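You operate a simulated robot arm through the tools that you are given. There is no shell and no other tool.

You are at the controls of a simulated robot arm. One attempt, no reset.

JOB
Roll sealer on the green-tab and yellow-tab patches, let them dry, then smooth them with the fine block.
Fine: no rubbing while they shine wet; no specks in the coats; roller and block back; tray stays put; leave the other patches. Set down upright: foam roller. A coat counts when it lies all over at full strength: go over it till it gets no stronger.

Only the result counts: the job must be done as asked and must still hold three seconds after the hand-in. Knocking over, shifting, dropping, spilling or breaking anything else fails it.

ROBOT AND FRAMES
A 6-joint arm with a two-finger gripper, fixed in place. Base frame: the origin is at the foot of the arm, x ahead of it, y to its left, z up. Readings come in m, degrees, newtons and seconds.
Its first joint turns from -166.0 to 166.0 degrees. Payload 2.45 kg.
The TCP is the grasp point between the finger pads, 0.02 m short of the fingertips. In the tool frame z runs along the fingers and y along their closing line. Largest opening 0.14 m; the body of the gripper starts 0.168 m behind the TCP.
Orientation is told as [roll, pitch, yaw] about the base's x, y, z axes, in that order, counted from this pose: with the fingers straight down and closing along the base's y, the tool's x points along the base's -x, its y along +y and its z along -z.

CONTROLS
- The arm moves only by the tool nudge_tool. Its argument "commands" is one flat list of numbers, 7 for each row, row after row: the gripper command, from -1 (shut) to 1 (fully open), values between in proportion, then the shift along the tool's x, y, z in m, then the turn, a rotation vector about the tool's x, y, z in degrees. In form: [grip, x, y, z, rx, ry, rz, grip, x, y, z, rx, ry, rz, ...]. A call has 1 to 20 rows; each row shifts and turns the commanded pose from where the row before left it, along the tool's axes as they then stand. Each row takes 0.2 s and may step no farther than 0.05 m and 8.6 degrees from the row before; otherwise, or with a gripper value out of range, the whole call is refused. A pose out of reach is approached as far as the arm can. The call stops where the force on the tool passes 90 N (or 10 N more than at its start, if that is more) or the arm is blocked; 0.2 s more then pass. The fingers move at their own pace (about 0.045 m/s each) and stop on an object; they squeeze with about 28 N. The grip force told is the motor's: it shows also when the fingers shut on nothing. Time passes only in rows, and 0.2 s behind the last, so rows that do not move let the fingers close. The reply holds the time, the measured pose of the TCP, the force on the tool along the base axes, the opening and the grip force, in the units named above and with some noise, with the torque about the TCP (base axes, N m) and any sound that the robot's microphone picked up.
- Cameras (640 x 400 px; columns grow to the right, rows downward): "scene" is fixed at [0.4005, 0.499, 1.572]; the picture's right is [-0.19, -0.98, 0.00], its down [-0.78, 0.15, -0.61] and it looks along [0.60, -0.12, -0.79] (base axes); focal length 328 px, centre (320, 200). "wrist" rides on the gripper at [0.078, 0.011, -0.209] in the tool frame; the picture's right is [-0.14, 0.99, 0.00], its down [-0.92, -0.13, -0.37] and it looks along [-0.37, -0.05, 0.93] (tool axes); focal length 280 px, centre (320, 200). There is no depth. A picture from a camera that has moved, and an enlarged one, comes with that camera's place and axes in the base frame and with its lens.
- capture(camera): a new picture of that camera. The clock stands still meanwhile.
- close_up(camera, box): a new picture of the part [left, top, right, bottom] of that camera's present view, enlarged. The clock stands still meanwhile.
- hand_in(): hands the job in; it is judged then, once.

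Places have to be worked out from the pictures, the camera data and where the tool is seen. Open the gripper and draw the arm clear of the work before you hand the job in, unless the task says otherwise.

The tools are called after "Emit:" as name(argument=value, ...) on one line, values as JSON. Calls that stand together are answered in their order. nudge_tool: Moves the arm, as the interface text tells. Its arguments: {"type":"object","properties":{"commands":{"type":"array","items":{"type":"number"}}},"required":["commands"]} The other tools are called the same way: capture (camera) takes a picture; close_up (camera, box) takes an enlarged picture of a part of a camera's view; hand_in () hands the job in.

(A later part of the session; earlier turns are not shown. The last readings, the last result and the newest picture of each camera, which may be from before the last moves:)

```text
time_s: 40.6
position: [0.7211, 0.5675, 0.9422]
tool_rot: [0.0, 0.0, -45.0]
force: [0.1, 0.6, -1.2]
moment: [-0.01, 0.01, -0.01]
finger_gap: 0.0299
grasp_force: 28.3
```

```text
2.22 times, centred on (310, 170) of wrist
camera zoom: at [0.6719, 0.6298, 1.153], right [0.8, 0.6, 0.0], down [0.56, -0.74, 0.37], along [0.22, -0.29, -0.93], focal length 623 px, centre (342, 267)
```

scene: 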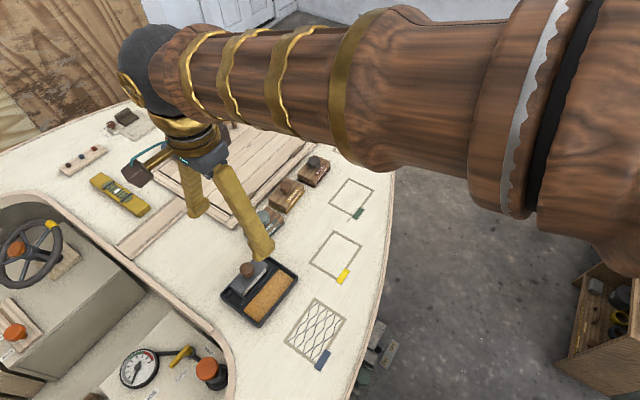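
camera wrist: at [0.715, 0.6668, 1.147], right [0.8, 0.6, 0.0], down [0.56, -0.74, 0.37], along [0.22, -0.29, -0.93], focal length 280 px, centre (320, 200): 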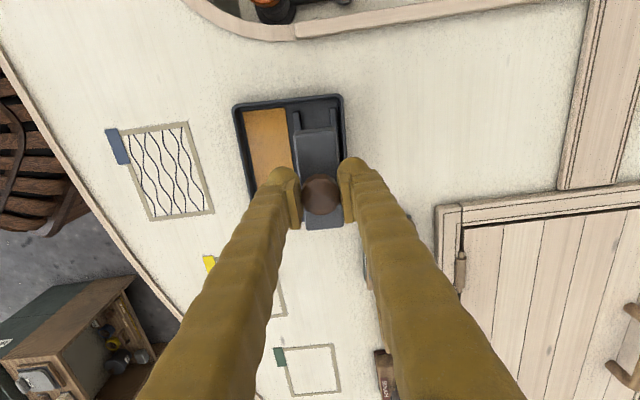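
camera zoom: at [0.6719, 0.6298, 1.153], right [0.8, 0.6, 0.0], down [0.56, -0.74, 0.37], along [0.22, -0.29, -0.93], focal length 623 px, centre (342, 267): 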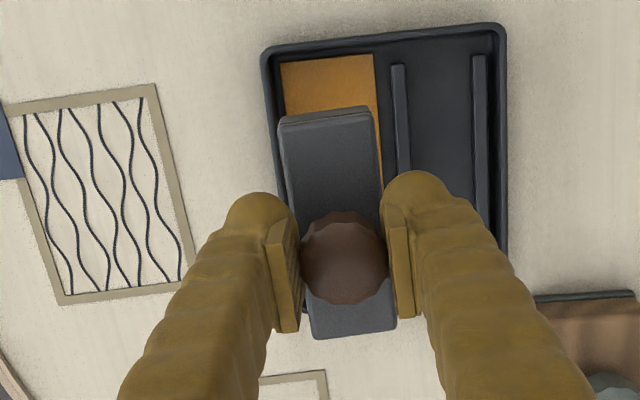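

The foam is loaded and the roller is held well. I'll carry it toward the yellow patch, staying clear of the blue one, and measure the patch from nearby.

Emit:
nudge_tool(commands=[-1, -0.028, -0.019, -0.008, 0, 0, 0, -1, -0.028, -0.019, -0.008, 0, 0, 0, -1, -0.028, -0.019, -0.008, 0, 0, 0, -1, 0, 0, 0, 0, 0, 0])

Emit:
capture(camera="wrist")

Emit:
close_up(camera="scene", box=[240, 220, 380, 320])

```text
time_s: 41.6
position: [0.7407, 0.4684, 0.9683]
tool_rot: [0.1, 0.0, -44.9]
force: [0.0, -0.8, -1.9]
moment: [0.01, 0.02, -0.01]
finger_gap: 0.03
grasp_force: 28.0
```

```text
taken
camera wrist: at [0.6915, 0.5306, 1.1776], right [0.8, 0.6, 0.0], down [0.56, -0.74, 0.37], along [0.22, -0.29, -0.93], focal length 280 px, centre (320, 200)
```

wrist: 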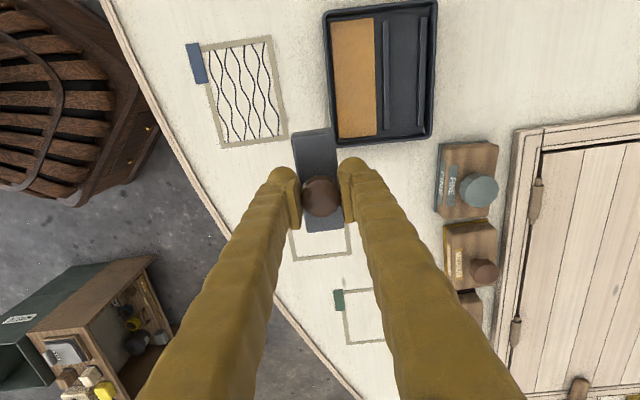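

```text
4.00 times, centred on (310, 270) of scene
camera zoom: at [0.4005, 0.499, 1.572], right [-0.19, -0.98, 0.0], down [-0.78, 0.15, -0.61], along [0.6, -0.12, -0.79], focal length 1313 px, centre (360, -80)
```

zoom: 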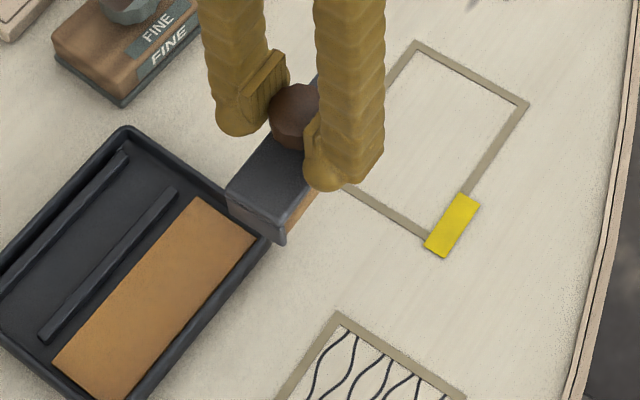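

The yellow patch centre comes out near (0.797, 0.382). I'll go over it with about 2.5 cm clearance and check the alignment.

Emit:
nudge_tool(commands=[-1, -0.0336, -0.0071, 0.01, 0, 0, 0, -1, -0.0336, -0.0071, 0.02, 0, 0, 0, -1, -0.0337, -0.0071, 0.03, 0, 0, 0, -1, 0, 0, 0, 0, 0, 0])

Emit:
close_up(camera="wrist", box=[220, 90, 420, 270])

Emit:
close_up(camera="scene", box=[280, 210, 400, 300])

```text
time_s: 42.6
position: [0.7963, 0.3793, 0.9075]
tool_rot: [0.0, -0.1, -45.0]
force: [-0.1, -0.9, -1.4]
moment: [0.03, -0.01, -0.02]
finger_gap: 0.0303
grasp_force: 28.2
```

```text
2.22 times, centred on (320, 180) of wrist
camera zoom: at [0.7463, 0.4431, 1.1168], right [0.8, 0.6, 0.0], down [0.56, -0.74, 0.37], along [0.22, -0.29, -0.93], focal length 623 px, centre (320, 244)
```

zoom: 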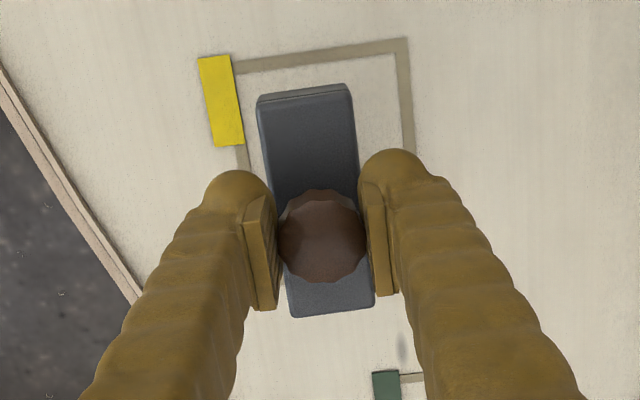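

```text
4.44 times, centred on (340, 255) of scene
camera zoom: at [0.4005, 0.499, 1.572], right [-0.19, -0.98, 0.0], down [-0.78, 0.15, -0.61], along [0.6, -0.12, -0.79], focal length 1459 px, centre (231, -44)
```

zoom: 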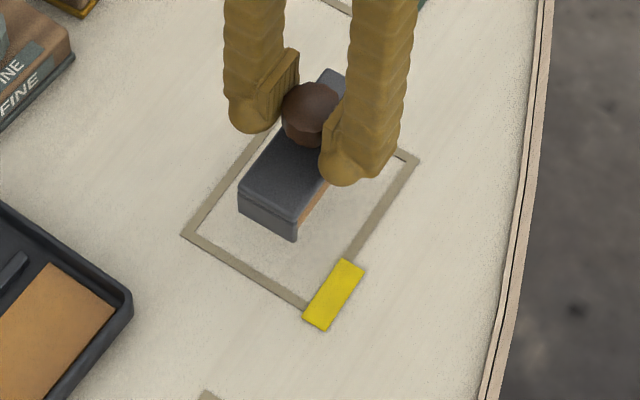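

The roller looks a bit tilted in the grip. A higher zoom from both cameras should settle it.

Emit:
close_up(camera="wrist", box=[280, 120, 360, 240])

Emit:
close_up(camera="scene", box=[325, 220, 375, 270])

```text
3.33 times, centred on (320, 180) of wrist
camera zoom: at [0.7463, 0.4431, 1.1168], right [0.8, 0.6, 0.0], down [0.56, -0.74, 0.37], along [0.22, -0.29, -0.93], focal length 935 px, centre (320, 267)
```

zoom: 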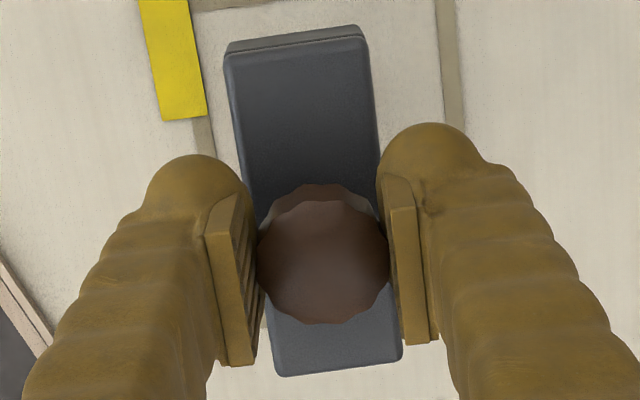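

```text
8.00 times, centred on (350, 245) of scene
camera zoom: at [0.4005, 0.499, 1.572], right [-0.19, -0.98, 0.0], down [-0.78, 0.15, -0.61], along [0.6, -0.12, -0.79], focal length 2627 px, centre (80, -160)
```

zoom: 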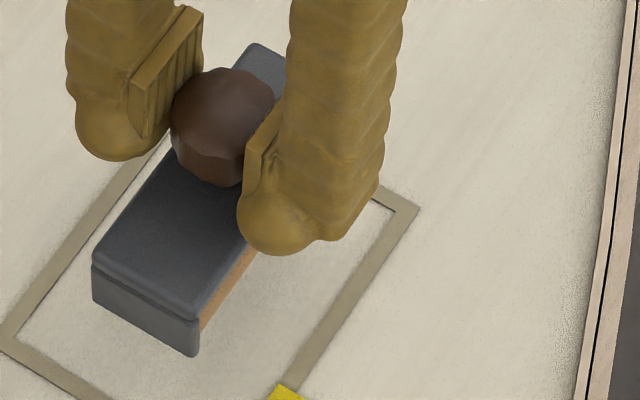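

The roller seems pitched about 5° around the finger axis, with the near end lower. Pressing lightly on the flat patch should level it, so I'll descend stepwise and watch force and moment.

Emit:
nudge_tool(commands=[-1, 0, 0, 0.006, 0, 0, 0, -1, 0, 0, 0.006, 0, 0, 0, -1, 0, 0, 0.004, 0, 0, 0, -1, 0, 0, 0, 0, 0, 0])

Emit:
nudge_tool(commands=[-1, 0, 0, 0.003, 0, 0, 0, -1, 0, 0, 0, 0, 0, 0])

Emit:
nudge_tool(commands=[-1, 0, 0, 0.002, 0, 0, 0, -1, 0, 0, 0, 0, 0, 0])

Emit:
close_up(camera="scene", box=[315, 215, 385, 285])

```text
time_s: 43.6
position: [0.796, 0.3806, 0.8909]
tool_rot: [0.0, 0.1, -44.9]
force: [0.5, -1.2, -1.4]
moment: [0.01, -0.02, 0.0]
finger_gap: 0.0302
grasp_force: 27.9
```

```text
time_s: 44.2
position: [0.7954, 0.3819, 0.888]
tool_rot: [0.1, 0.0, -45.0]
force: [0.1, 0.6, -1.4]
moment: [-0.01, 0.0, 0.03]
finger_gap: 0.03
grasp_force: 28.1
```

```text
time_s: 44.8
position: [0.796, 0.3801, 0.8863]
tool_rot: [0.0, 0.0, -45.0]
force: [-0.2, 0.5, -1.8]
moment: [0.0, -0.02, 0.01]
finger_gap: 0.03
grasp_force: 28.0
```

```text
5.71 times, centred on (350, 250) of scene
camera zoom: at [0.4005, 0.499, 1.572], right [-0.19, -0.98, 0.0], down [-0.78, 0.15, -0.61], along [0.6, -0.12, -0.79], focal length 1876 px, centre (149, -86)
```

zoom: 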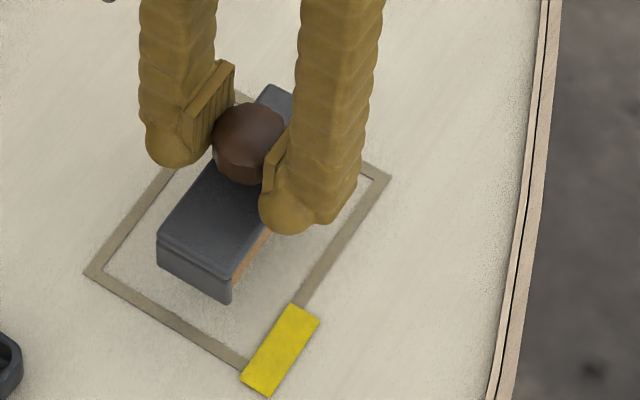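

Alignment is good: housing angle about -45.5° and centre about (0.795, 0.380). Continuing down to contact.

Emit:
nudge_tool(commands=[-1, 0, 0, 0.002, 0, 0, 0, -1, 0, 0, 0, 0, 0, 0])

Emit:
nudge_tool(commands=[-1, 0, 0, 0.002, 0, 0, 0, -1, 0, 0, 0, 0, 0, 0])

Emit:
nudge_tool(commands=[-1, 0, 0, 0.002, 0, 0, 0, -1, 0, 0, 0, 0, 0, 0])

```text
time_s: 45.4
position: [0.7962, 0.3788, 0.8846]
tool_rot: [0.0, 0.0, -45.0]
force: [0.2, 0.5, -2.1]
moment: [0.02, 0.02, 0.04]
finger_gap: 0.0301
grasp_force: 28.0
```

```text
time_s: 46.0
position: [0.7954, 0.3808, 0.8824]
tool_rot: [0.0, 0.1, -45.0]
force: [0.1, 0.0, -1.4]
moment: [-0.02, -0.01, 0.0]
finger_gap: 0.0301
grasp_force: 28.0
```

```text
time_s: 46.6
position: [0.7956, 0.3813, 0.8783]
tool_rot: [0.0, 0.0, -45.0]
force: [-0.5, -0.5, -1.2]
moment: [0.0, 0.01, -0.03]
finger_gap: 0.03
grasp_force: 27.6
```

Still free at 0.88. Going on in small steps.

Emit:
nudge_tool(commands=[-1, 0, 0, 0.0015, 0, 0, 0, -1, 0, 0, 0, 0, 0, 0])

Emit:
nudge_tool(commands=[-1, 0, 0, 0.0015, 0, 0, 0, -1, 0, 0, 0, 0, 0, 0])

Emit:
nudge_tool(commands=[-1, 0, 0, 0.0015, 0, 0, 0, -1, 0, 0, 0, 0, 0, 0])

Emit:
close_up(camera="scene", box=[315, 215, 385, 285])

```text
time_s: 47.2
position: [0.7969, 0.3811, 0.8799]
tool_rot: [0.0, 0.1, -44.9]
force: [-0.8, -0.5, -2.2]
moment: [-0.01, 0.04, -0.02]
finger_gap: 0.0301
grasp_force: 28.0
```

```text
time_s: 47.8
position: [0.7959, 0.3802, 0.8784]
tool_rot: [0.0, 0.0, -45.0]
force: [-0.2, -0.3, -1.7]
moment: [0.03, -0.03, 0.0]
finger_gap: 0.0304
grasp_force: 27.5
```

```text
time_s: 48.4
position: [0.7956, 0.3811, 0.8757]
tool_rot: [0.1, 0.0, -45.0]
force: [-0.5, 0.2, -1.1]
moment: [0.02, 0.02, 0.01]
finger_gap: 0.03
grasp_force: 27.9
```

```text
5.71 times, centred on (350, 250) of scene
camera zoom: at [0.4005, 0.499, 1.572], right [-0.19, -0.98, 0.0], down [-0.78, 0.15, -0.61], along [0.6, -0.12, -0.79], focal length 1876 px, centre (149, -86)
```

zoom: 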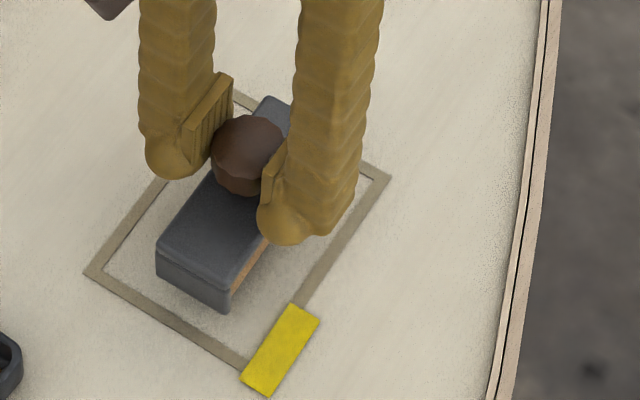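

Still no contact at 0.876, so I'll keep lowering.

Emit:
nudge_tool(commands=[-1, 0, 0, 0.0015, 0, 0, 0, -1, 0, 0, 0, 0, 0, 0])

Emit:
nudge_tool(commands=[-1, 0, 0, 0.0015, 0, 0, 0, -1, 0, 0, 0, 0, 0, 0])

Emit:
nudge_tool(commands=[-1, 0, 0, 0.0015, 0, 0, 0, -1, 0, 0, 0, 0, 0, 0])

```text
time_s: 49.0
position: [0.7946, 0.3791, 0.8737]
tool_rot: [0.0, -0.1, -44.9]
force: [-0.5, -0.1, -2.3]
moment: [-0.01, -0.03, 0.01]
finger_gap: 0.03
grasp_force: 27.9
```

```text
time_s: 49.6
position: [0.7955, 0.38, 0.8736]
tool_rot: [0.1, 0.0, -45.0]
force: [0.3, -1.9, 4.2]
moment: [-0.04, -0.07, 0.01]
finger_gap: 0.0301
grasp_force: 27.7
```

```text
time_s: 50.2
position: [0.797, 0.3811, 0.8707]
tool_rot: [0.1, 0.0, -45.0]
force: [-1.1, -5.9, 21.2]
moment: [-0.2, 0.01, -0.02]
finger_gap: 0.0303
grasp_force: 27.9
```

Contact near 0.8735, and 1.5 mm more gave 21 N, which is too stiff. I'll back off 1 mm and look.

Emit:
nudge_tool(commands=[-1, 0, 0, -0.001, 0, 0, 0, -1, 0, 0, 0, 0, 0, 0])

Emit:
close_up(camera="scene", box=[315, 215, 385, 285])

Emit:
close_up(camera="wrist", box=[280, 120, 360, 240])

```text
time_s: 50.8
position: [0.796, 0.3819, 0.8719]
tool_rot: [0.0, -0.1, -45.1]
force: [2.0, -0.8, 3.6]
moment: [0.02, -0.19, -0.02]
finger_gap: 0.0304
grasp_force: 28.2
```

```text
5.71 times, centred on (350, 250) of scene
camera zoom: at [0.4005, 0.499, 1.572], right [-0.19, -0.98, 0.0], down [-0.78, 0.15, -0.61], along [0.6, -0.12, -0.79], focal length 1876 px, centre (149, -86)
```

zoom: 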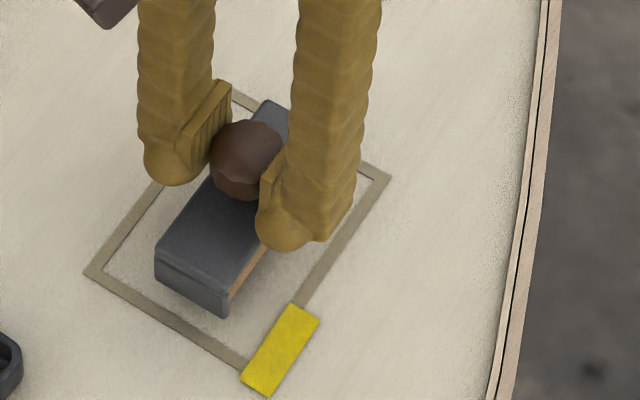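

```text
3.33 times, centred on (320, 180) of wrist
camera zoom: at [0.7464, 0.4438, 1.0817], right [0.8, 0.6, 0.0], down [0.56, -0.74, 0.37], along [0.22, -0.29, -0.93], focal length 935 px, centre (320, 267)
```

zoom: 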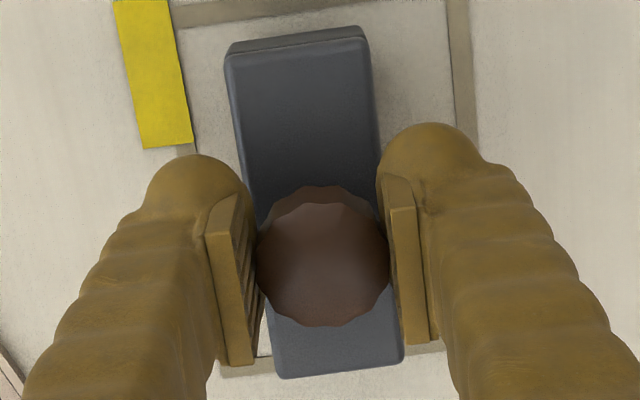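

About 5 N of contact now. I'll roll a short test stroke and see what is laid down.

Emit:
nudge_tool(commands=[-1, 0, 0.008, 0, 0, 0, 0, -1, 0, 0.008, 0, 0, 0, 0, -1, 0, 0.008, 0, 0, 0, 0, -1, 0, 0, 0, 0, 0, 0])

Emit:
close_up(camera="scene", box=[305, 215, 385, 285])

Emit:
nudge_tool(commands=[-1, 0, -0.008, 0, 0, 0, 0, -1, 0, -0.008, 0, 0, 0, 0, -1, 0, -0.008, 0, 0, 0, 0, -1, 0, -0.008, 0, 0, 0, 0, -1, 0, -0.008, 0, 0, 0, 0, -1, 0, -0.008, 0, 0, 0, 0, -1, 0, 0, 0, 0, 0, 0])

Emit:
close_up(camera="scene", box=[305, 215, 385, 285])

```text
time_s: 51.8
position: [0.8129, 0.3977, 0.8727]
tool_rot: [0.0, 0.1, -45.0]
force: [0.3, -0.5, -1.6]
moment: [-0.01, 0.02, -0.01]
finger_gap: 0.0302
grasp_force: 27.5
```

```text
5.71 times, centred on (345, 250) of scene
camera zoom: at [0.4005, 0.499, 1.572], right [-0.19, -0.98, 0.0], down [-0.78, 0.15, -0.61], along [0.6, -0.12, -0.79], focal length 1876 px, centre (177, -86)
```

zoom: 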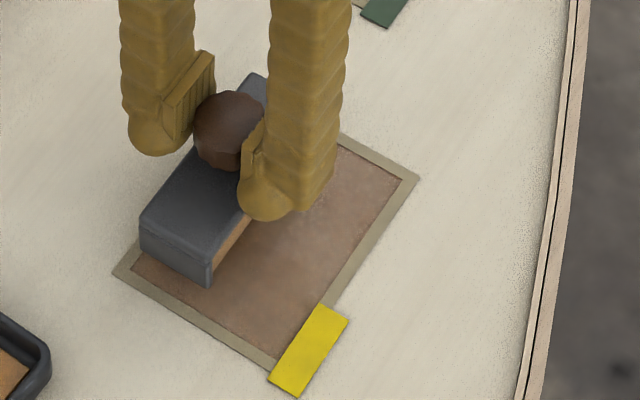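

```text
time_s: 53.4
position: [0.7788, 0.3633, 0.8734]
tool_rot: [0.0, 0.0, -45.0]
force: [0.2, 0.0, -1.1]
moment: [-0.01, 0.03, 0.0]
finger_gap: 0.0301
grasp_force: 27.9
```

```text
5.71 times, centred on (345, 250) of scene
camera zoom: at [0.4005, 0.499, 1.572], right [-0.19, -0.98, 0.0], down [-0.78, 0.15, -0.61], along [0.6, -0.12, -0.79], focal length 1876 px, centre (177, -86)
```

zoom: 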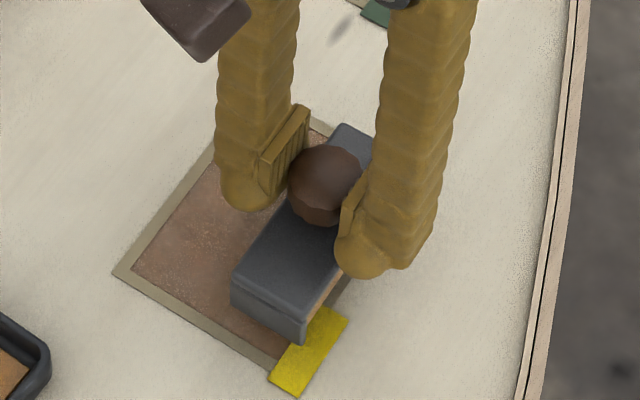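

The coat is going down across the whole patch. Contact was lost at the stroke ends, so I'll lower 1 mm, check the force, and keep rolling.

Emit:
nudge_tool(commands=[-1, 0, 0, 0.001, 0, 0, 0, -1, 0, 0, 0, 0, 0, 0])

Emit:
nudge_tool(commands=[-1, 0, 0.008, 0, 0, 0, 0, -1, 0, 0.008, 0, 0, 0, 0, -1, 0, 0.008, 0, 0, 0, 0, -1, 0, 0, 0, 0, 0, 0])

Emit:
nudge_tool(commands=[-1, 0, 0.008, 0, 0, 0, 0, -1, 0, 0.008, 0, 0, 0, 0, -1, 0, 0.008, 0, 0, 0, 0, -1, 0, 0, 0, 0, 0, 0])

Emit:
close_up(camera="scene", box=[305, 215, 385, 285])

```text
time_s: 54.0
position: [0.7799, 0.3639, 0.8709]
tool_rot: [-0.1, 0.0, -44.9]
force: [-1.9, 0.3, 2.2]
moment: [0.06, 0.08, 0.0]
finger_gap: 0.0299
grasp_force: 27.7
```

```text
time_s: 55.0
position: [0.7973, 0.3812, 0.8722]
tool_rot: [0.0, 0.0, -45.0]
force: [0.4, -0.5, -1.8]
moment: [0.01, -0.02, 0.01]
finger_gap: 0.0303
grasp_force: 27.3
```

```text
time_s: 56.0
position: [0.8134, 0.3974, 0.8725]
tool_rot: [0.0, 0.1, -45.0]
force: [-0.9, -1.6, 6.9]
moment: [-0.1, 0.02, -0.04]
finger_gap: 0.0299
grasp_force: 28.1
```

```text
5.71 times, centred on (345, 250) of scene
camera zoom: at [0.4005, 0.499, 1.572], right [-0.19, -0.98, 0.0], down [-0.78, 0.15, -0.61], along [0.6, -0.12, -0.79], focal length 1876 px, centre (177, -86)
```

zoom: 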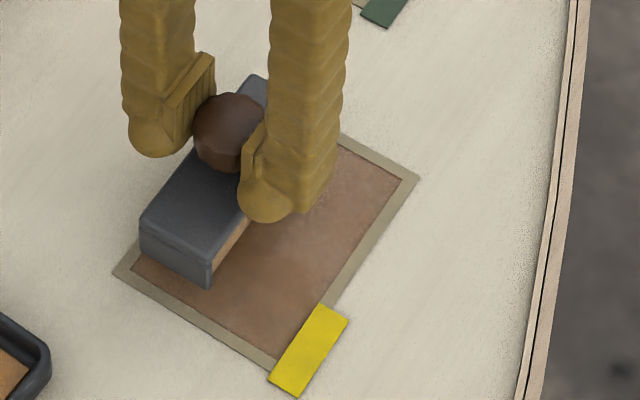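

The coat is building. I'll press 0.7 mm more and run several full strokes in the centre lane.

Emit:
nudge_tool(commands=[-1, 0, 0.004, 0.0007, 0, 0, 0, -1, 0, -0.01, 0, 0, 0, 0, -1, 0, -0.01, 0, 0, 0, 0, -1, 0, -0.01, 0, 0, 0, 0, -1, 0, -0.01, 0, 0, 0, 0, -1, 0, -0.014, 0, 0, 0, 0, -1, 0, 0.014, 0, 0, 0, 0, -1, 0, 0.01, 0, 0, 0, 0, -1, 0, 0.01, 0, 0, 0, 0, -1, 0, 0.01, 0, 0, 0, 0, -1, 0, 0.01, 0, 0, 0, 0, -1, 0, -0.01, 0, 0, 0, 0, -1, 0, -0.01, 0, 0, 0, 0, -1, 0, -0.01, 0, 0, 0, 0, -1, 0, -0.01, 0, 0, 0, 0, -1, 0, -0.014, 0, 0, 0, 0, -1, 0, 0, 0, 0, 0, 0])

Emit:
close_up(camera="scene", box=[305, 215, 385, 285])

```text
time_s: 59.6
position: [0.7757, 0.3618, 0.8706]
tool_rot: [0.0, 0.0, -45.0]
force: [-0.5, 0.0, -1.5]
moment: [0.01, 0.0, 0.01]
finger_gap: 0.0301
grasp_force: 27.2
```

```text
5.71 times, centred on (345, 250) of scene
camera zoom: at [0.4005, 0.499, 1.572], right [-0.19, -0.98, 0.0], down [-0.78, 0.15, -0.61], along [0.6, -0.12, -0.79], focal length 1876 px, centre (177, -86)
```

zoom: 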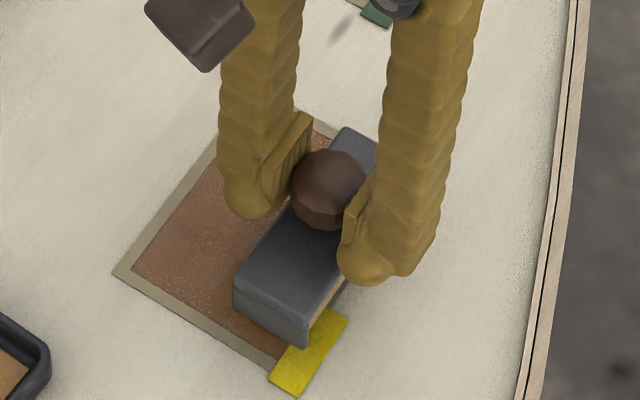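

The coat is clearly getting stronger. The roller creeps up in the grip a little each press, so I'll lower 1.5 mm and continue strokes.

Emit:
nudge_tool(commands=[-1, 0, 0, 0.0015, 0, 0, 0, -1, 0, 0.014, 0, 0, 0, 0, -1, 0, 0.01, 0, 0, 0, 0, -1, 0, 0.01, 0, 0, 0, 0, -1, 0, 0.01, 0, 0, 0, 0, -1, 0, 0.01, 0, 0, 0, 0, -1, 0, 0, 0, 0, 0, 0])

Emit:
nudge_tool(commands=[-1, 0, -0.01, 0, 0, 0, 0, -1, 0, -0.01, 0, 0, 0, 0, -1, 0, -0.01, 0, 0, 0, 0, -1, 0, -0.01, 0, 0, 0, 0, -1, 0, -0.014, 0, 0, 0, 0, -1, 0, 0, 0, 0, 0, 0])

Emit:
close_up(camera="scene", box=[305, 215, 385, 285])

Emit:
close_up(camera="wrist", box=[240, 100, 440, 280])

```text
time_s: 61.2
position: [0.8155, 0.3988, 0.87]
tool_rot: [0.0, 0.0, -45.0]
force: [-0.1, -0.1, -2.0]
moment: [-0.02, 0.02, 0.0]
finger_gap: 0.0302
grasp_force: 28.1
```

```text
time_s: 62.6
position: [0.7777, 0.3625, 0.8706]
tool_rot: [0.0, 0.0, -45.0]
force: [-0.5, 0.1, -2.4]
moment: [-0.02, 0.01, 0.0]
finger_gap: 0.0304
grasp_force: 27.7
```

```text
5.71 times, centred on (345, 250) of scene
camera zoom: at [0.4005, 0.499, 1.572], right [-0.19, -0.98, 0.0], down [-0.78, 0.15, -0.61], along [0.6, -0.12, -0.79], focal length 1876 px, centre (177, -86)
```

zoom: 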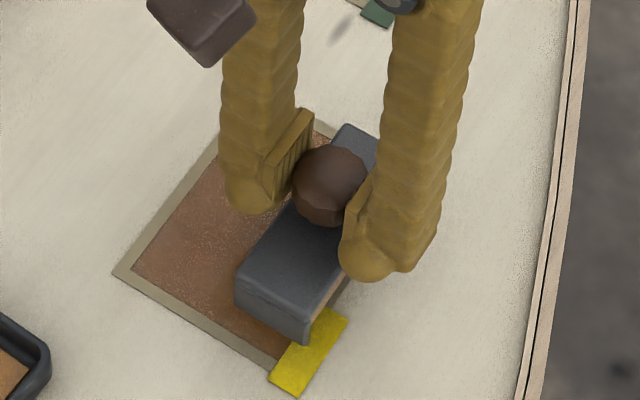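

```text
2.22 times, centred on (340, 190) of wrist
camera zoom: at [0.7292, 0.4241, 1.0796], right [0.8, 0.6, 0.0], down [0.56, -0.74, 0.37], along [0.22, -0.29, -0.93], focal length 623 px, centre (276, 222)
```

zoom: 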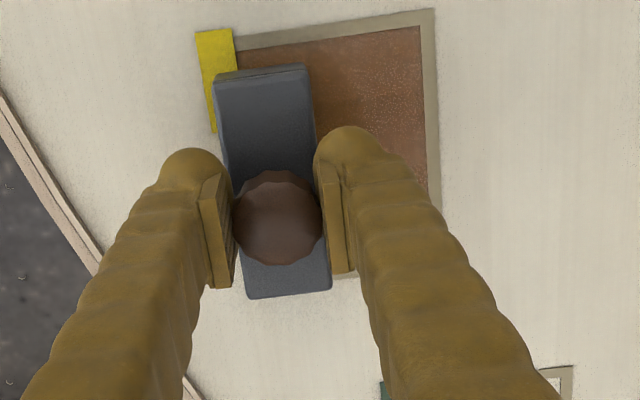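

There are tiny pale dots in the coat. I'll check whether they're specks or wet glints before continuing.

Emit:
close_up(camera="wrist", box=[330, 100, 390, 160])

Emit:
close_up(camera="scene", box=[315, 235, 350, 270])

```text
6.67 times, centred on (360, 130) of wrist
camera zoom: at [0.7292, 0.4241, 1.0796], right [0.8, 0.6, 0.0], down [0.56, -0.74, 0.37], along [0.22, -0.29, -0.93], focal length 1869 px, centre (53, 667)
```

zoom: 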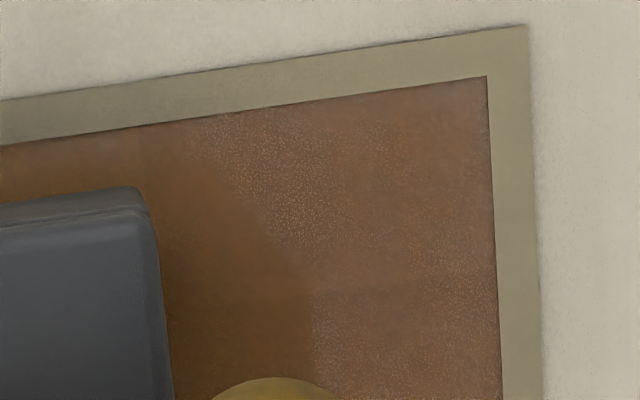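

```text
11.43 times, centred on (332, 252) of scene
camera zoom: at [0.4005, 0.499, 1.572], right [-0.19, -0.98, 0.0], down [-0.78, 0.15, -0.61], along [0.6, -0.12, -0.79], focal length 3752 px, centre (177, -400)
```

zoom: 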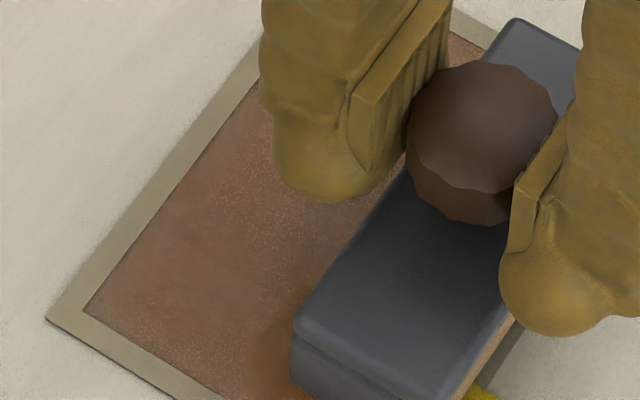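

Those are just wet sheen: the shadowed part shows none. Lowering to regain contact and continuing.

Emit:
nudge_tool(commands=[-1, 0, 0, 0.0015, 0, 0, 0, -1, 0, 0, 0, 0, 0, 0])

Emit:
nudge_tool(commands=[-1, 0, 0.014, 0, 0, 0, 0, -1, 0, 0.014, 0, 0, 0, 0, -1, 0, 0, 0, 0, 0, 0])

Emit:
nudge_tool(commands=[-1, 0, 0.014, 0, 0, 0, 0, -1, 0, 0.012, 0, 0, 0, 0, -1, 0, 0, 0, 0, 0, 0])

Emit:
close_up(camera="scene", box=[305, 215, 385, 285])

```text
time_s: 63.2
position: [0.7781, 0.3603, 0.8702]
tool_rot: [0.1, -0.1, -45.0]
force: [-1.3, -4.3, 16.1]
moment: [-0.01, 0.0, -0.02]
finger_gap: 0.0301
grasp_force: 27.9
```

```text
time_s: 64.0
position: [0.7957, 0.3818, 0.8681]
tool_rot: [-0.1, 0.1, -45.0]
force: [0.0, -1.3, -2.5]
moment: [0.0, 0.01, -0.01]
finger_gap: 0.0288
grasp_force: 28.2
```

```text
time_s: 64.8
position: [0.8171, 0.3987, 0.8692]
tool_rot: [0.0, 0.0, -45.0]
force: [-0.3, 0.1, -3.1]
moment: [0.02, 0.01, 0.02]
finger_gap: 0.0291
grasp_force: 27.8
```

```text
5.71 times, centred on (345, 250) of scene
camera zoom: at [0.4005, 0.499, 1.572], right [-0.19, -0.98, 0.0], down [-0.78, 0.15, -0.61], along [0.6, -0.12, -0.79], focal length 1876 px, centre (177, -86)
```

zoom: 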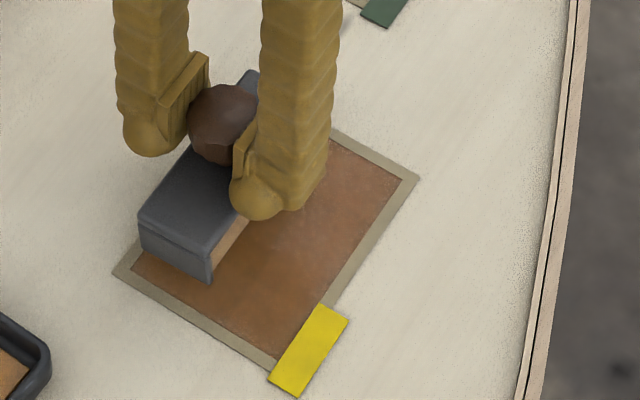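

The finger gap fell from 30 to 29 mm, so the knob shifted in the grip. Checking how the roller sits.

Emit:
close_up(camera="wrist", box=[280, 120, 360, 240])

Emit:
close_up(camera="scene", box=[315, 215, 365, 265])

```text
3.33 times, centred on (320, 180) of wrist
camera zoom: at [0.7671, 0.4625, 1.0782], right [0.8, 0.6, 0.0], down [0.56, -0.74, 0.37], along [0.22, -0.29, -0.93], focal length 935 px, centre (320, 267)
```

zoom: 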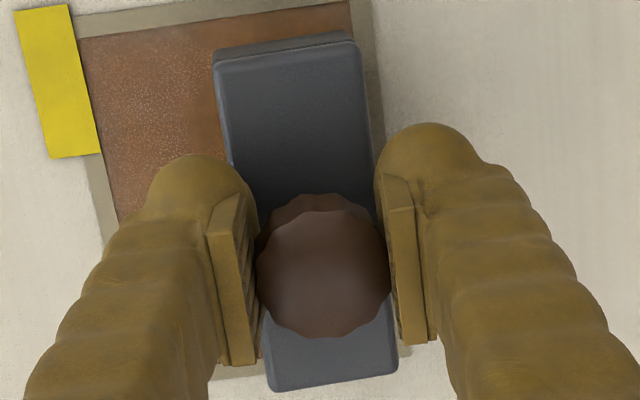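

```text
8.00 times, centred on (340, 240) of scene
camera zoom: at [0.4005, 0.499, 1.572], right [-0.19, -0.98, 0.0], down [-0.78, 0.15, -0.61], along [0.6, -0.12, -0.79], focal length 2627 px, centre (160, -120)
```

zoom: 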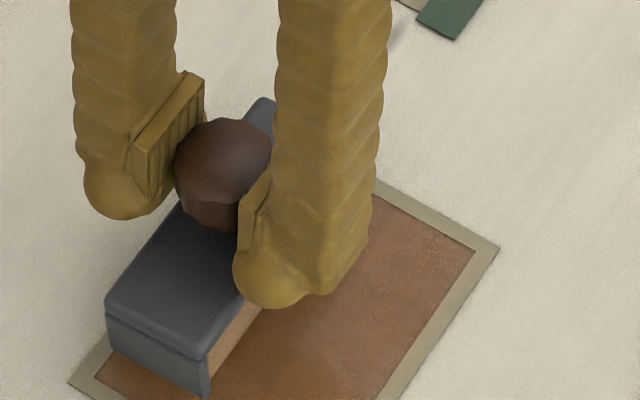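

The roller is still held securely, riding higher in the fingers. I'll lower a bit at each pass so contact persists.

Emit:
nudge_tool(commands=[-1, 0, 0, 0.001, 0, 0, 0, -1, 0, -0.012, 0.0003, 0, 0, 0, -1, 0, -0.014, 0.0003, 0, 0, 0, -1, 0, -0.014, 0.0003, 0, 0, 0, -1, 0, -0.014, 0.0003, 0, 0, 0, -1, 0, 0, 0, 0, 0, 0])

Emit:
nudge_tool(commands=[-1, 0, 0.014, 0.0003, 0, 0, 0, -1, 0, 0.014, 0.0003, 0, 0, 0, -1, 0, 0.014, 0.0003, 0, 0, 0, -1, 0, 0.012, 0.0003, 0, 0, 0, -1, 0, 0, 0, 0, 0, 0])

Emit:
close_up(camera="scene", box=[305, 215, 385, 285])

```text
time_s: 66.2
position: [0.7793, 0.3622, 0.8658]
tool_rot: [0.1, 0.1, -45.0]
force: [-0.2, -0.6, -1.5]
moment: [0.01, 0.02, 0.01]
finger_gap: 0.0289
grasp_force: 28.0
```

```text
time_s: 67.4
position: [0.8165, 0.3999, 0.8647]
tool_rot: [-0.1, 0.0, -45.0]
force: [-1.7, -2.8, 8.7]
moment: [-0.14, 0.02, 0.0]
finger_gap: 0.0284
grasp_force: 28.1
```

```text
5.71 times, centred on (345, 250) of scene
camera zoom: at [0.4005, 0.499, 1.572], right [-0.19, -0.98, 0.0], down [-0.78, 0.15, -0.61], along [0.6, -0.12, -0.79], focal length 1876 px, centre (177, -86)
```

zoom: 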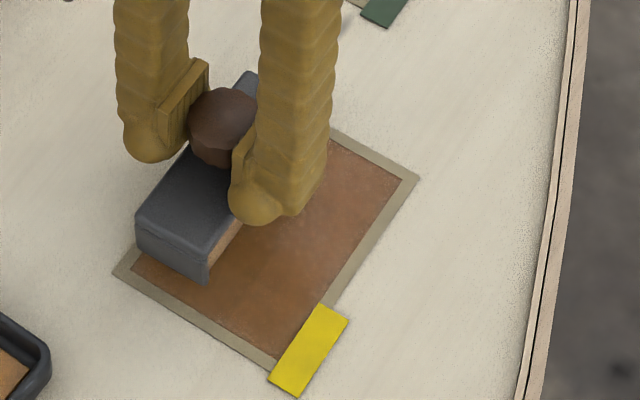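

The fingertips are now close to the housing top, so the press should be firm (8.7 N). Rolling more without lowering further.

Emit:
nudge_tool(commands=[-1, 0, -0.012, 0, 0, 0, 0, -1, 0, -0.014, 0, 0, 0, 0, -1, 0, -0.014, 0, 0, 0, 0, -1, 0, -0.014, 0, 0, 0, 0, -1, 0, 0, 0, 0, 0, 0])

Emit:
nudge_tool(commands=[-1, 0, 0.014, 0.0003, 0, 0, 0, -1, 0, 0.014, 0, 0, 0, 0, -1, 0, 0.014, 0, 0, 0, 0, -1, 0, 0.012, 0, 0, 0, 0, -1, 0, 0, 0, 0, 0, 0])

Emit:
close_up(camera="scene", box=[305, 215, 385, 285])

Emit:
close_up(camera="wrist", box=[280, 120, 360, 240])

```text
time_s: 68.6
position: [0.7764, 0.3625, 0.8639]
tool_rot: [0.0, 0.1, -45.0]
force: [-0.6, 0.4, -1.5]
moment: [0.01, -0.02, -0.01]
finger_gap: 0.0279
grasp_force: 28.0
```

```text
time_s: 69.8
position: [0.8166, 0.3996, 0.8645]
tool_rot: [-0.1, 0.0, -45.0]
force: [-0.4, -2.4, 4.6]
moment: [-0.05, -0.01, -0.04]
finger_gap: 0.0281
grasp_force: 28.3
```

```text
5.71 times, centred on (345, 250) of scene
camera zoom: at [0.4005, 0.499, 1.572], right [-0.19, -0.98, 0.0], down [-0.78, 0.15, -0.61], along [0.6, -0.12, -0.79], focal length 1876 px, centre (177, -86)
```

zoom: 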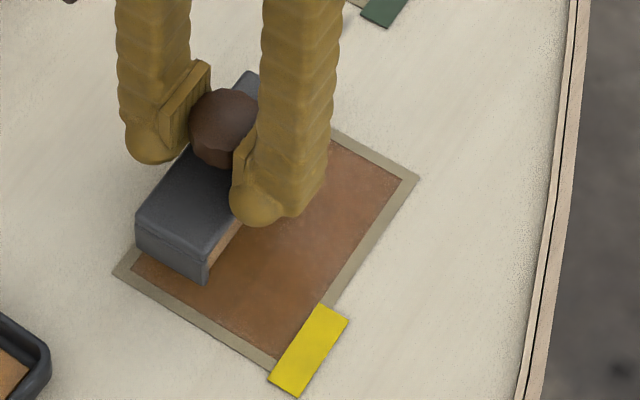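

```text
3.33 times, centred on (320, 180) of wrist
camera zoom: at [0.7662, 0.4622, 1.0732], right [0.8, 0.6, 0.0], down [0.56, -0.74, 0.37], along [0.22, -0.29, -0.93], focal length 935 px, centre (320, 267)
```

zoom: 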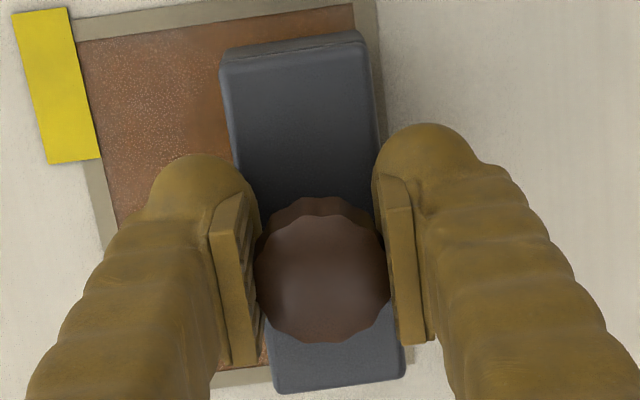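

The coat looks nearly even. I'll lift off, go back over the pad to reload, and judge the strength with the patch unobstructed.

Emit:
nudge_tool(commands=[-1, 0, 0, -0.01, 0, 0, 0, -1, 0, 0, -0.03, 0, 0, 0, -1, 0, 0, -0.04, 0, 0, 0, -1, 0.0372, 0.0102, 0, 0, 0, 0, -1, 0.0372, 0.0102, 0, 0, 0, 0, -1, 0.0372, 0.0102, 0, 0, 0, 0, -1, 0.0372, 0.0102, 0, 0, 0, 0, -1, 0.0371, 0.01, 0, 0, 0, 0, -1, 0, 0, 0, 0, 0, 0])

Emit:
close_up(camera="scene", box=[305, 215, 385, 285])

Emit:
capture(camera="wrist")

Emit:
close_up(camera="scene", box=[225, 230, 305, 310])

```text
time_s: 71.8
position: [0.7202, 0.5684, 0.9471]
tool_rot: [0.1, -0.1, -45.1]
force: [-0.1, 0.2, -1.6]
moment: [-0.03, -0.02, 0.01]
finger_gap: 0.028
grasp_force: 28.0
```

```text
5.71 times, centred on (345, 250) of scene
camera zoom: at [0.4005, 0.499, 1.572], right [-0.19, -0.98, 0.0], down [-0.78, 0.15, -0.61], along [0.6, -0.12, -0.79], focal length 1876 px, centre (177, -86)
```

zoom: 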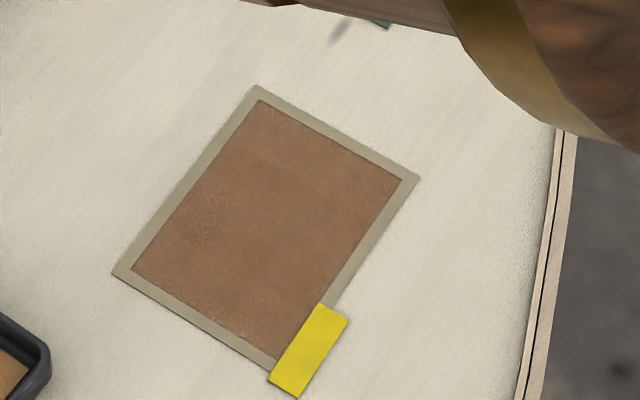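

```text
taken
camera wrist: at [0.6707, 0.6301, 1.1558], right [0.8, 0.6, 0.0], down [0.56, -0.74, 0.37], along [0.22, -0.29, -0.93], focal length 280 px, centre (320, 200)
```

wrist: 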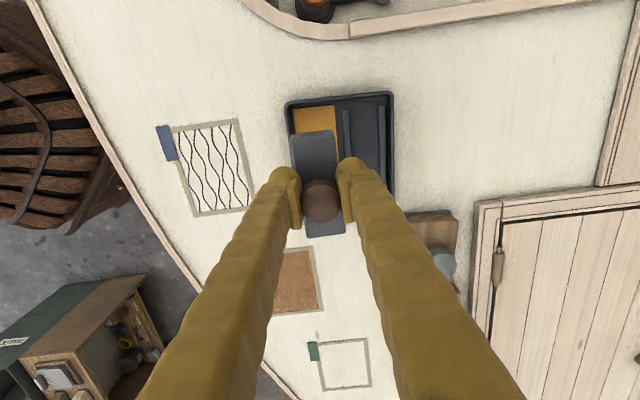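

```text
5.00 times, centred on (265, 270) of scene
camera zoom: at [0.4005, 0.499, 1.572], right [-0.19, -0.98, 0.0], down [-0.78, 0.15, -0.61], along [0.6, -0.12, -0.79], focal length 1642 px, centre (595, -150)
```

zoom: 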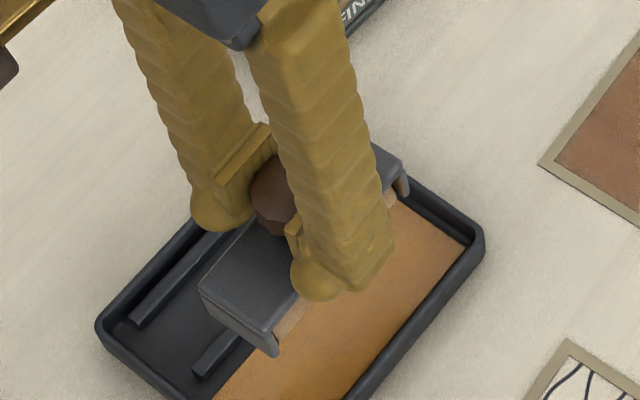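

The yellow coat is even. To test for full strength I'll reload the roller, which now sits higher in the grip so pad contact should come around 0.876, and roll again.

Emit:
nudge_tool(commands=[-1, 0, 0, 0.03, 0, 0, 0, -1, 0, 0, 0.025, 0, 0, 0, -1, 0, 0, 0.01, 0, 0, 0, -1, 0, 0, 0.003, 0, 0, 0, -1, 0, 0, 0, 0, 0, 0])

Emit:
nudge_tool(commands=[-1, 0, 0, 0.0015, 0, 0, 0, -1, 0, 0, 0, 0, 0, 0])

Emit:
nudge_tool(commands=[-1, 0, 0, 0.0015, 0, 0, 0, -1, 0, 0, 0, 0, 0, 0])

```text
time_s: 73.0
position: [0.7203, 0.5693, 0.8765]
tool_rot: [0.0, 0.0, -45.0]
force: [1.7, -0.1, -1.6]
moment: [0.02, -0.02, 0.0]
finger_gap: 0.0279
grasp_force: 28.3
```

```text
time_s: 73.6
position: [0.72, 0.5691, 0.8745]
tool_rot: [0.0, 0.1, -45.0]
force: [1.0, 0.1, -1.5]
moment: [0.04, -0.02, 0.01]
finger_gap: 0.0279
grasp_force: 28.1
```

```text
time_s: 74.2
position: [0.7202, 0.569, 0.8738]
tool_rot: [0.0, 0.0, -45.1]
force: [-0.3, 0.0, -2.0]
moment: [-0.03, 0.01, -0.03]
finger_gap: 0.0279
grasp_force: 28.4
```

No contact yet. Continuing.

Emit:
nudge_tool(commands=[-1, 0, 0, 0.0012, 0, 0, 0, -1, 0, 0, 0, 0, 0, 0])

Emit:
nudge_tool(commands=[-1, 0, 0, 0.0012, 0, 0, 0, -1, 0, 0, 0, 0, 0, 0])

Emit:
close_up(camera="scene", box=[235, 260, 305, 330])

```text
time_s: 74.8
position: [0.7211, 0.5678, 0.8718]
tool_rot: [0.0, 0.0, -45.0]
force: [-0.1, -0.1, -1.0]
moment: [0.01, 0.03, 0.0]
finger_gap: 0.0277
grasp_force: 27.9
```

```text
time_s: 75.4
position: [0.7212, 0.5684, 0.8726]
tool_rot: [0.1, -0.1, -45.0]
force: [-1.9, -2.4, 15.7]
moment: [-0.06, -0.05, 0.03]
finger_gap: 0.0274
grasp_force: 28.1
```

```text
5.71 times, centred on (270, 295) of scene
camera zoom: at [0.4005, 0.499, 1.572], right [-0.19, -0.98, 0.0], down [-0.78, 0.15, -0.61], along [0.6, -0.12, -0.79], focal length 1876 px, centre (606, -343)
```

zoom: 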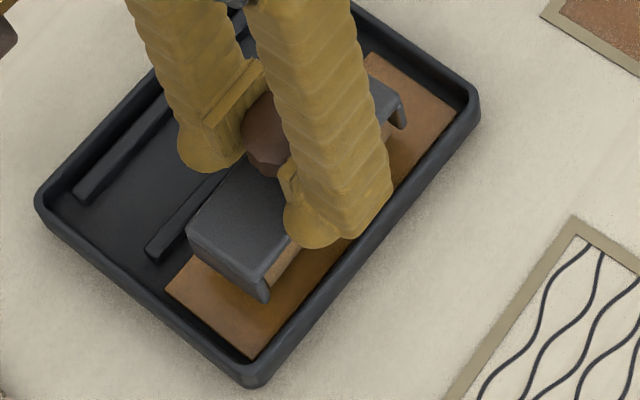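

Contact at about 0.872 (17 N). I'll back off half a millimetre and roll strokes on the pad.

Emit:
nudge_tool(commands=[-1, 0, 0, -0.0006, 0, 0, 0, -1, 0, 0.006, 0, 0, 0, 0, -1, 0, 0.005, 0, 0, 0, 0, -1, 0, -0.007, 0, 0, 0, 0, -1, 0, -0.007, 0, 0, 0, 0, -1, 0, -0.007, 0, 0, 0, 0, -1, 0, 0.007, 0, 0, 0, 0, -1, 0, 0.007, 0, 0, 0, 0, -1, 0, 0.007, 0, 0, 0, 0, -1, 0, -0.007, 0, 0, 0, 0, -1, 0, -0.007, 0, 0, 0, 0, -1, 0, -0.007, 0, 0, 0, 0, -1, 0, 0.007, 0, 0, 0, 0, -1, 0, 0.007, 0, 0, 0, 0, -1, 0, 0.007, 0, 0, 0, 0, -1, 0, -0.011, 0, 0, 0, 0, -1, 0, 0, 0, 0, 0, 0])

Emit:
nudge_tool(commands=[-1, 0, 0, 0.0006, 0, 0, 0, -1, 0, 0.006, 0, 0, 0, 0, -1, 0, 0.005, 0, 0, 0, 0, -1, 0, -0.007, 0, 0, 0, 0, -1, 0, -0.007, 0, 0, 0, 0, -1, 0, -0.007, 0, 0, 0, 0, -1, 0, 0.007, 0, 0, 0, 0, -1, 0, 0.007, 0, 0, 0, 0, -1, 0, 0.007, 0, 0, 0, 0, -1, 0, -0.007, 0, 0, 0, 0, -1, 0, -0.007, 0, 0, 0, 0, -1, 0, -0.007, 0, 0, 0, 0, -1, 0, 0.01, 0, 0, 0, 0, -1, 0, 0, 0, 0, 0, 0])

Emit:
close_up(camera="scene", box=[235, 260, 305, 330])

```text
time_s: 79.0
position: [0.7198, 0.5675, 0.8708]
tool_rot: [0.1, 0.0, -45.0]
force: [1.1, 1.4, 4.0]
moment: [0.15, -0.1, 0.01]
finger_gap: 0.0276
grasp_force: 27.5
```

```text
time_s: 82.0
position: [0.7201, 0.5668, 0.8711]
tool_rot: [-0.1, 0.0, -45.0]
force: [-2.9, -2.6, 7.9]
moment: [-0.11, -0.01, -0.04]
finger_gap: 0.0277
grasp_force: 28.0
```

```text
5.71 times, centred on (270, 295) of scene
camera zoom: at [0.4005, 0.499, 1.572], right [-0.19, -0.98, 0.0], down [-0.78, 0.15, -0.61], along [0.6, -0.12, -0.79], focal length 1876 px, centre (606, -343)
```

zoom: 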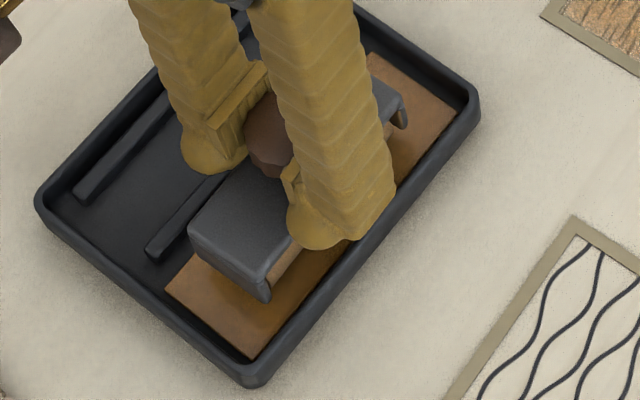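

The tray hasn't moved, but the yellow patch looks different. I'll take a close look at it.

Emit:
close_up(camera="scene", box=[305, 215, 385, 285])

```text
5.71 times, centred on (345, 250) of scene
camera zoom: at [0.4005, 0.499, 1.572], right [-0.19, -0.98, 0.0], down [-0.78, 0.15, -0.61], along [0.6, -0.12, -0.79], focal length 1876 px, centre (177, -86)
```

zoom: 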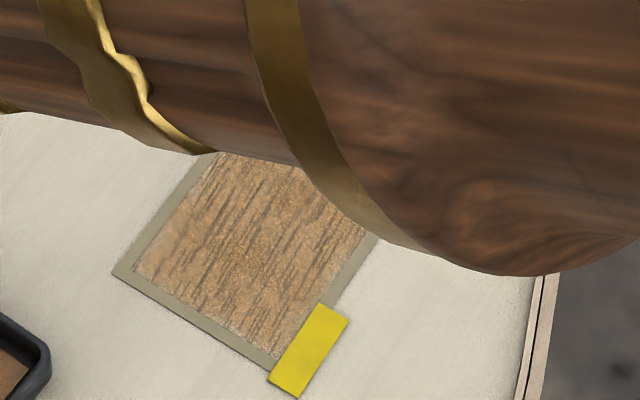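

It already looks dry, dull with raised grain. I'll lift the roller and step back for an unobstructed look.

Emit:
nudge_tool(commands=[-1, 0, 0, -0.01, 0, 0, 0, -1, 0, 0, -0.03, 0, 0, 0, -1, 0, 0, -0.04, 0, 0, 0, -1, -0.028, -0.019, 0, 0, 0, 0, -1, -0.028, -0.019, 0, 0, 0, 0, -1, -0.028, -0.019, 0, 0, 0, 0, -1, 0, 0, 0, 0, 0, 0])

Emit:
close_up(camera="scene", box=[305, 215, 385, 285])

Emit:
capture(camera="wrist")

```text
time_s: 83.6
position: [0.741, 0.4697, 0.9508]
tool_rot: [0.0, -0.1, -45.0]
force: [0.0, -0.2, -1.9]
moment: [-0.03, -0.01, -0.02]
finger_gap: 0.0276
grasp_force: 28.8
```

```text
5.71 times, centred on (345, 250) of scene
camera zoom: at [0.4005, 0.499, 1.572], right [-0.19, -0.98, 0.0], down [-0.78, 0.15, -0.61], along [0.6, -0.12, -0.79], focal length 1876 px, centre (177, -86)
```

zoom: 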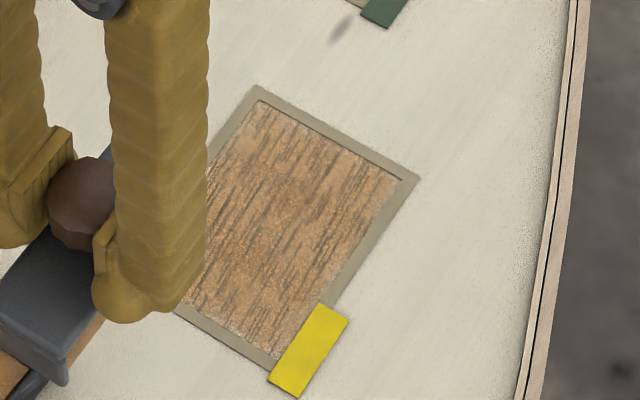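

```text
taken
camera wrist: at [0.6916, 0.5316, 1.1597], right [0.8, 0.6, 0.0], down [0.56, -0.74, 0.37], along [0.22, -0.29, -0.93], focal length 280 px, centre (320, 200)
```

wrist: 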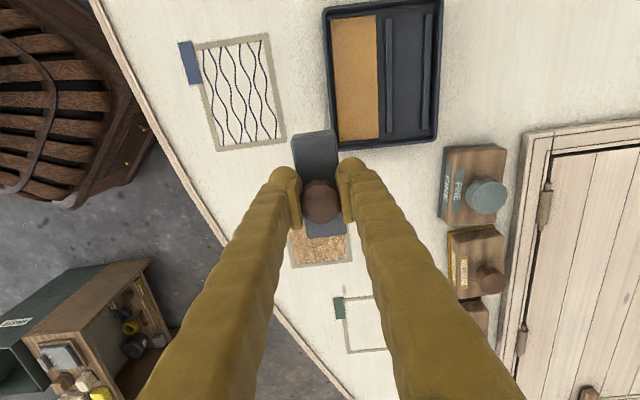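

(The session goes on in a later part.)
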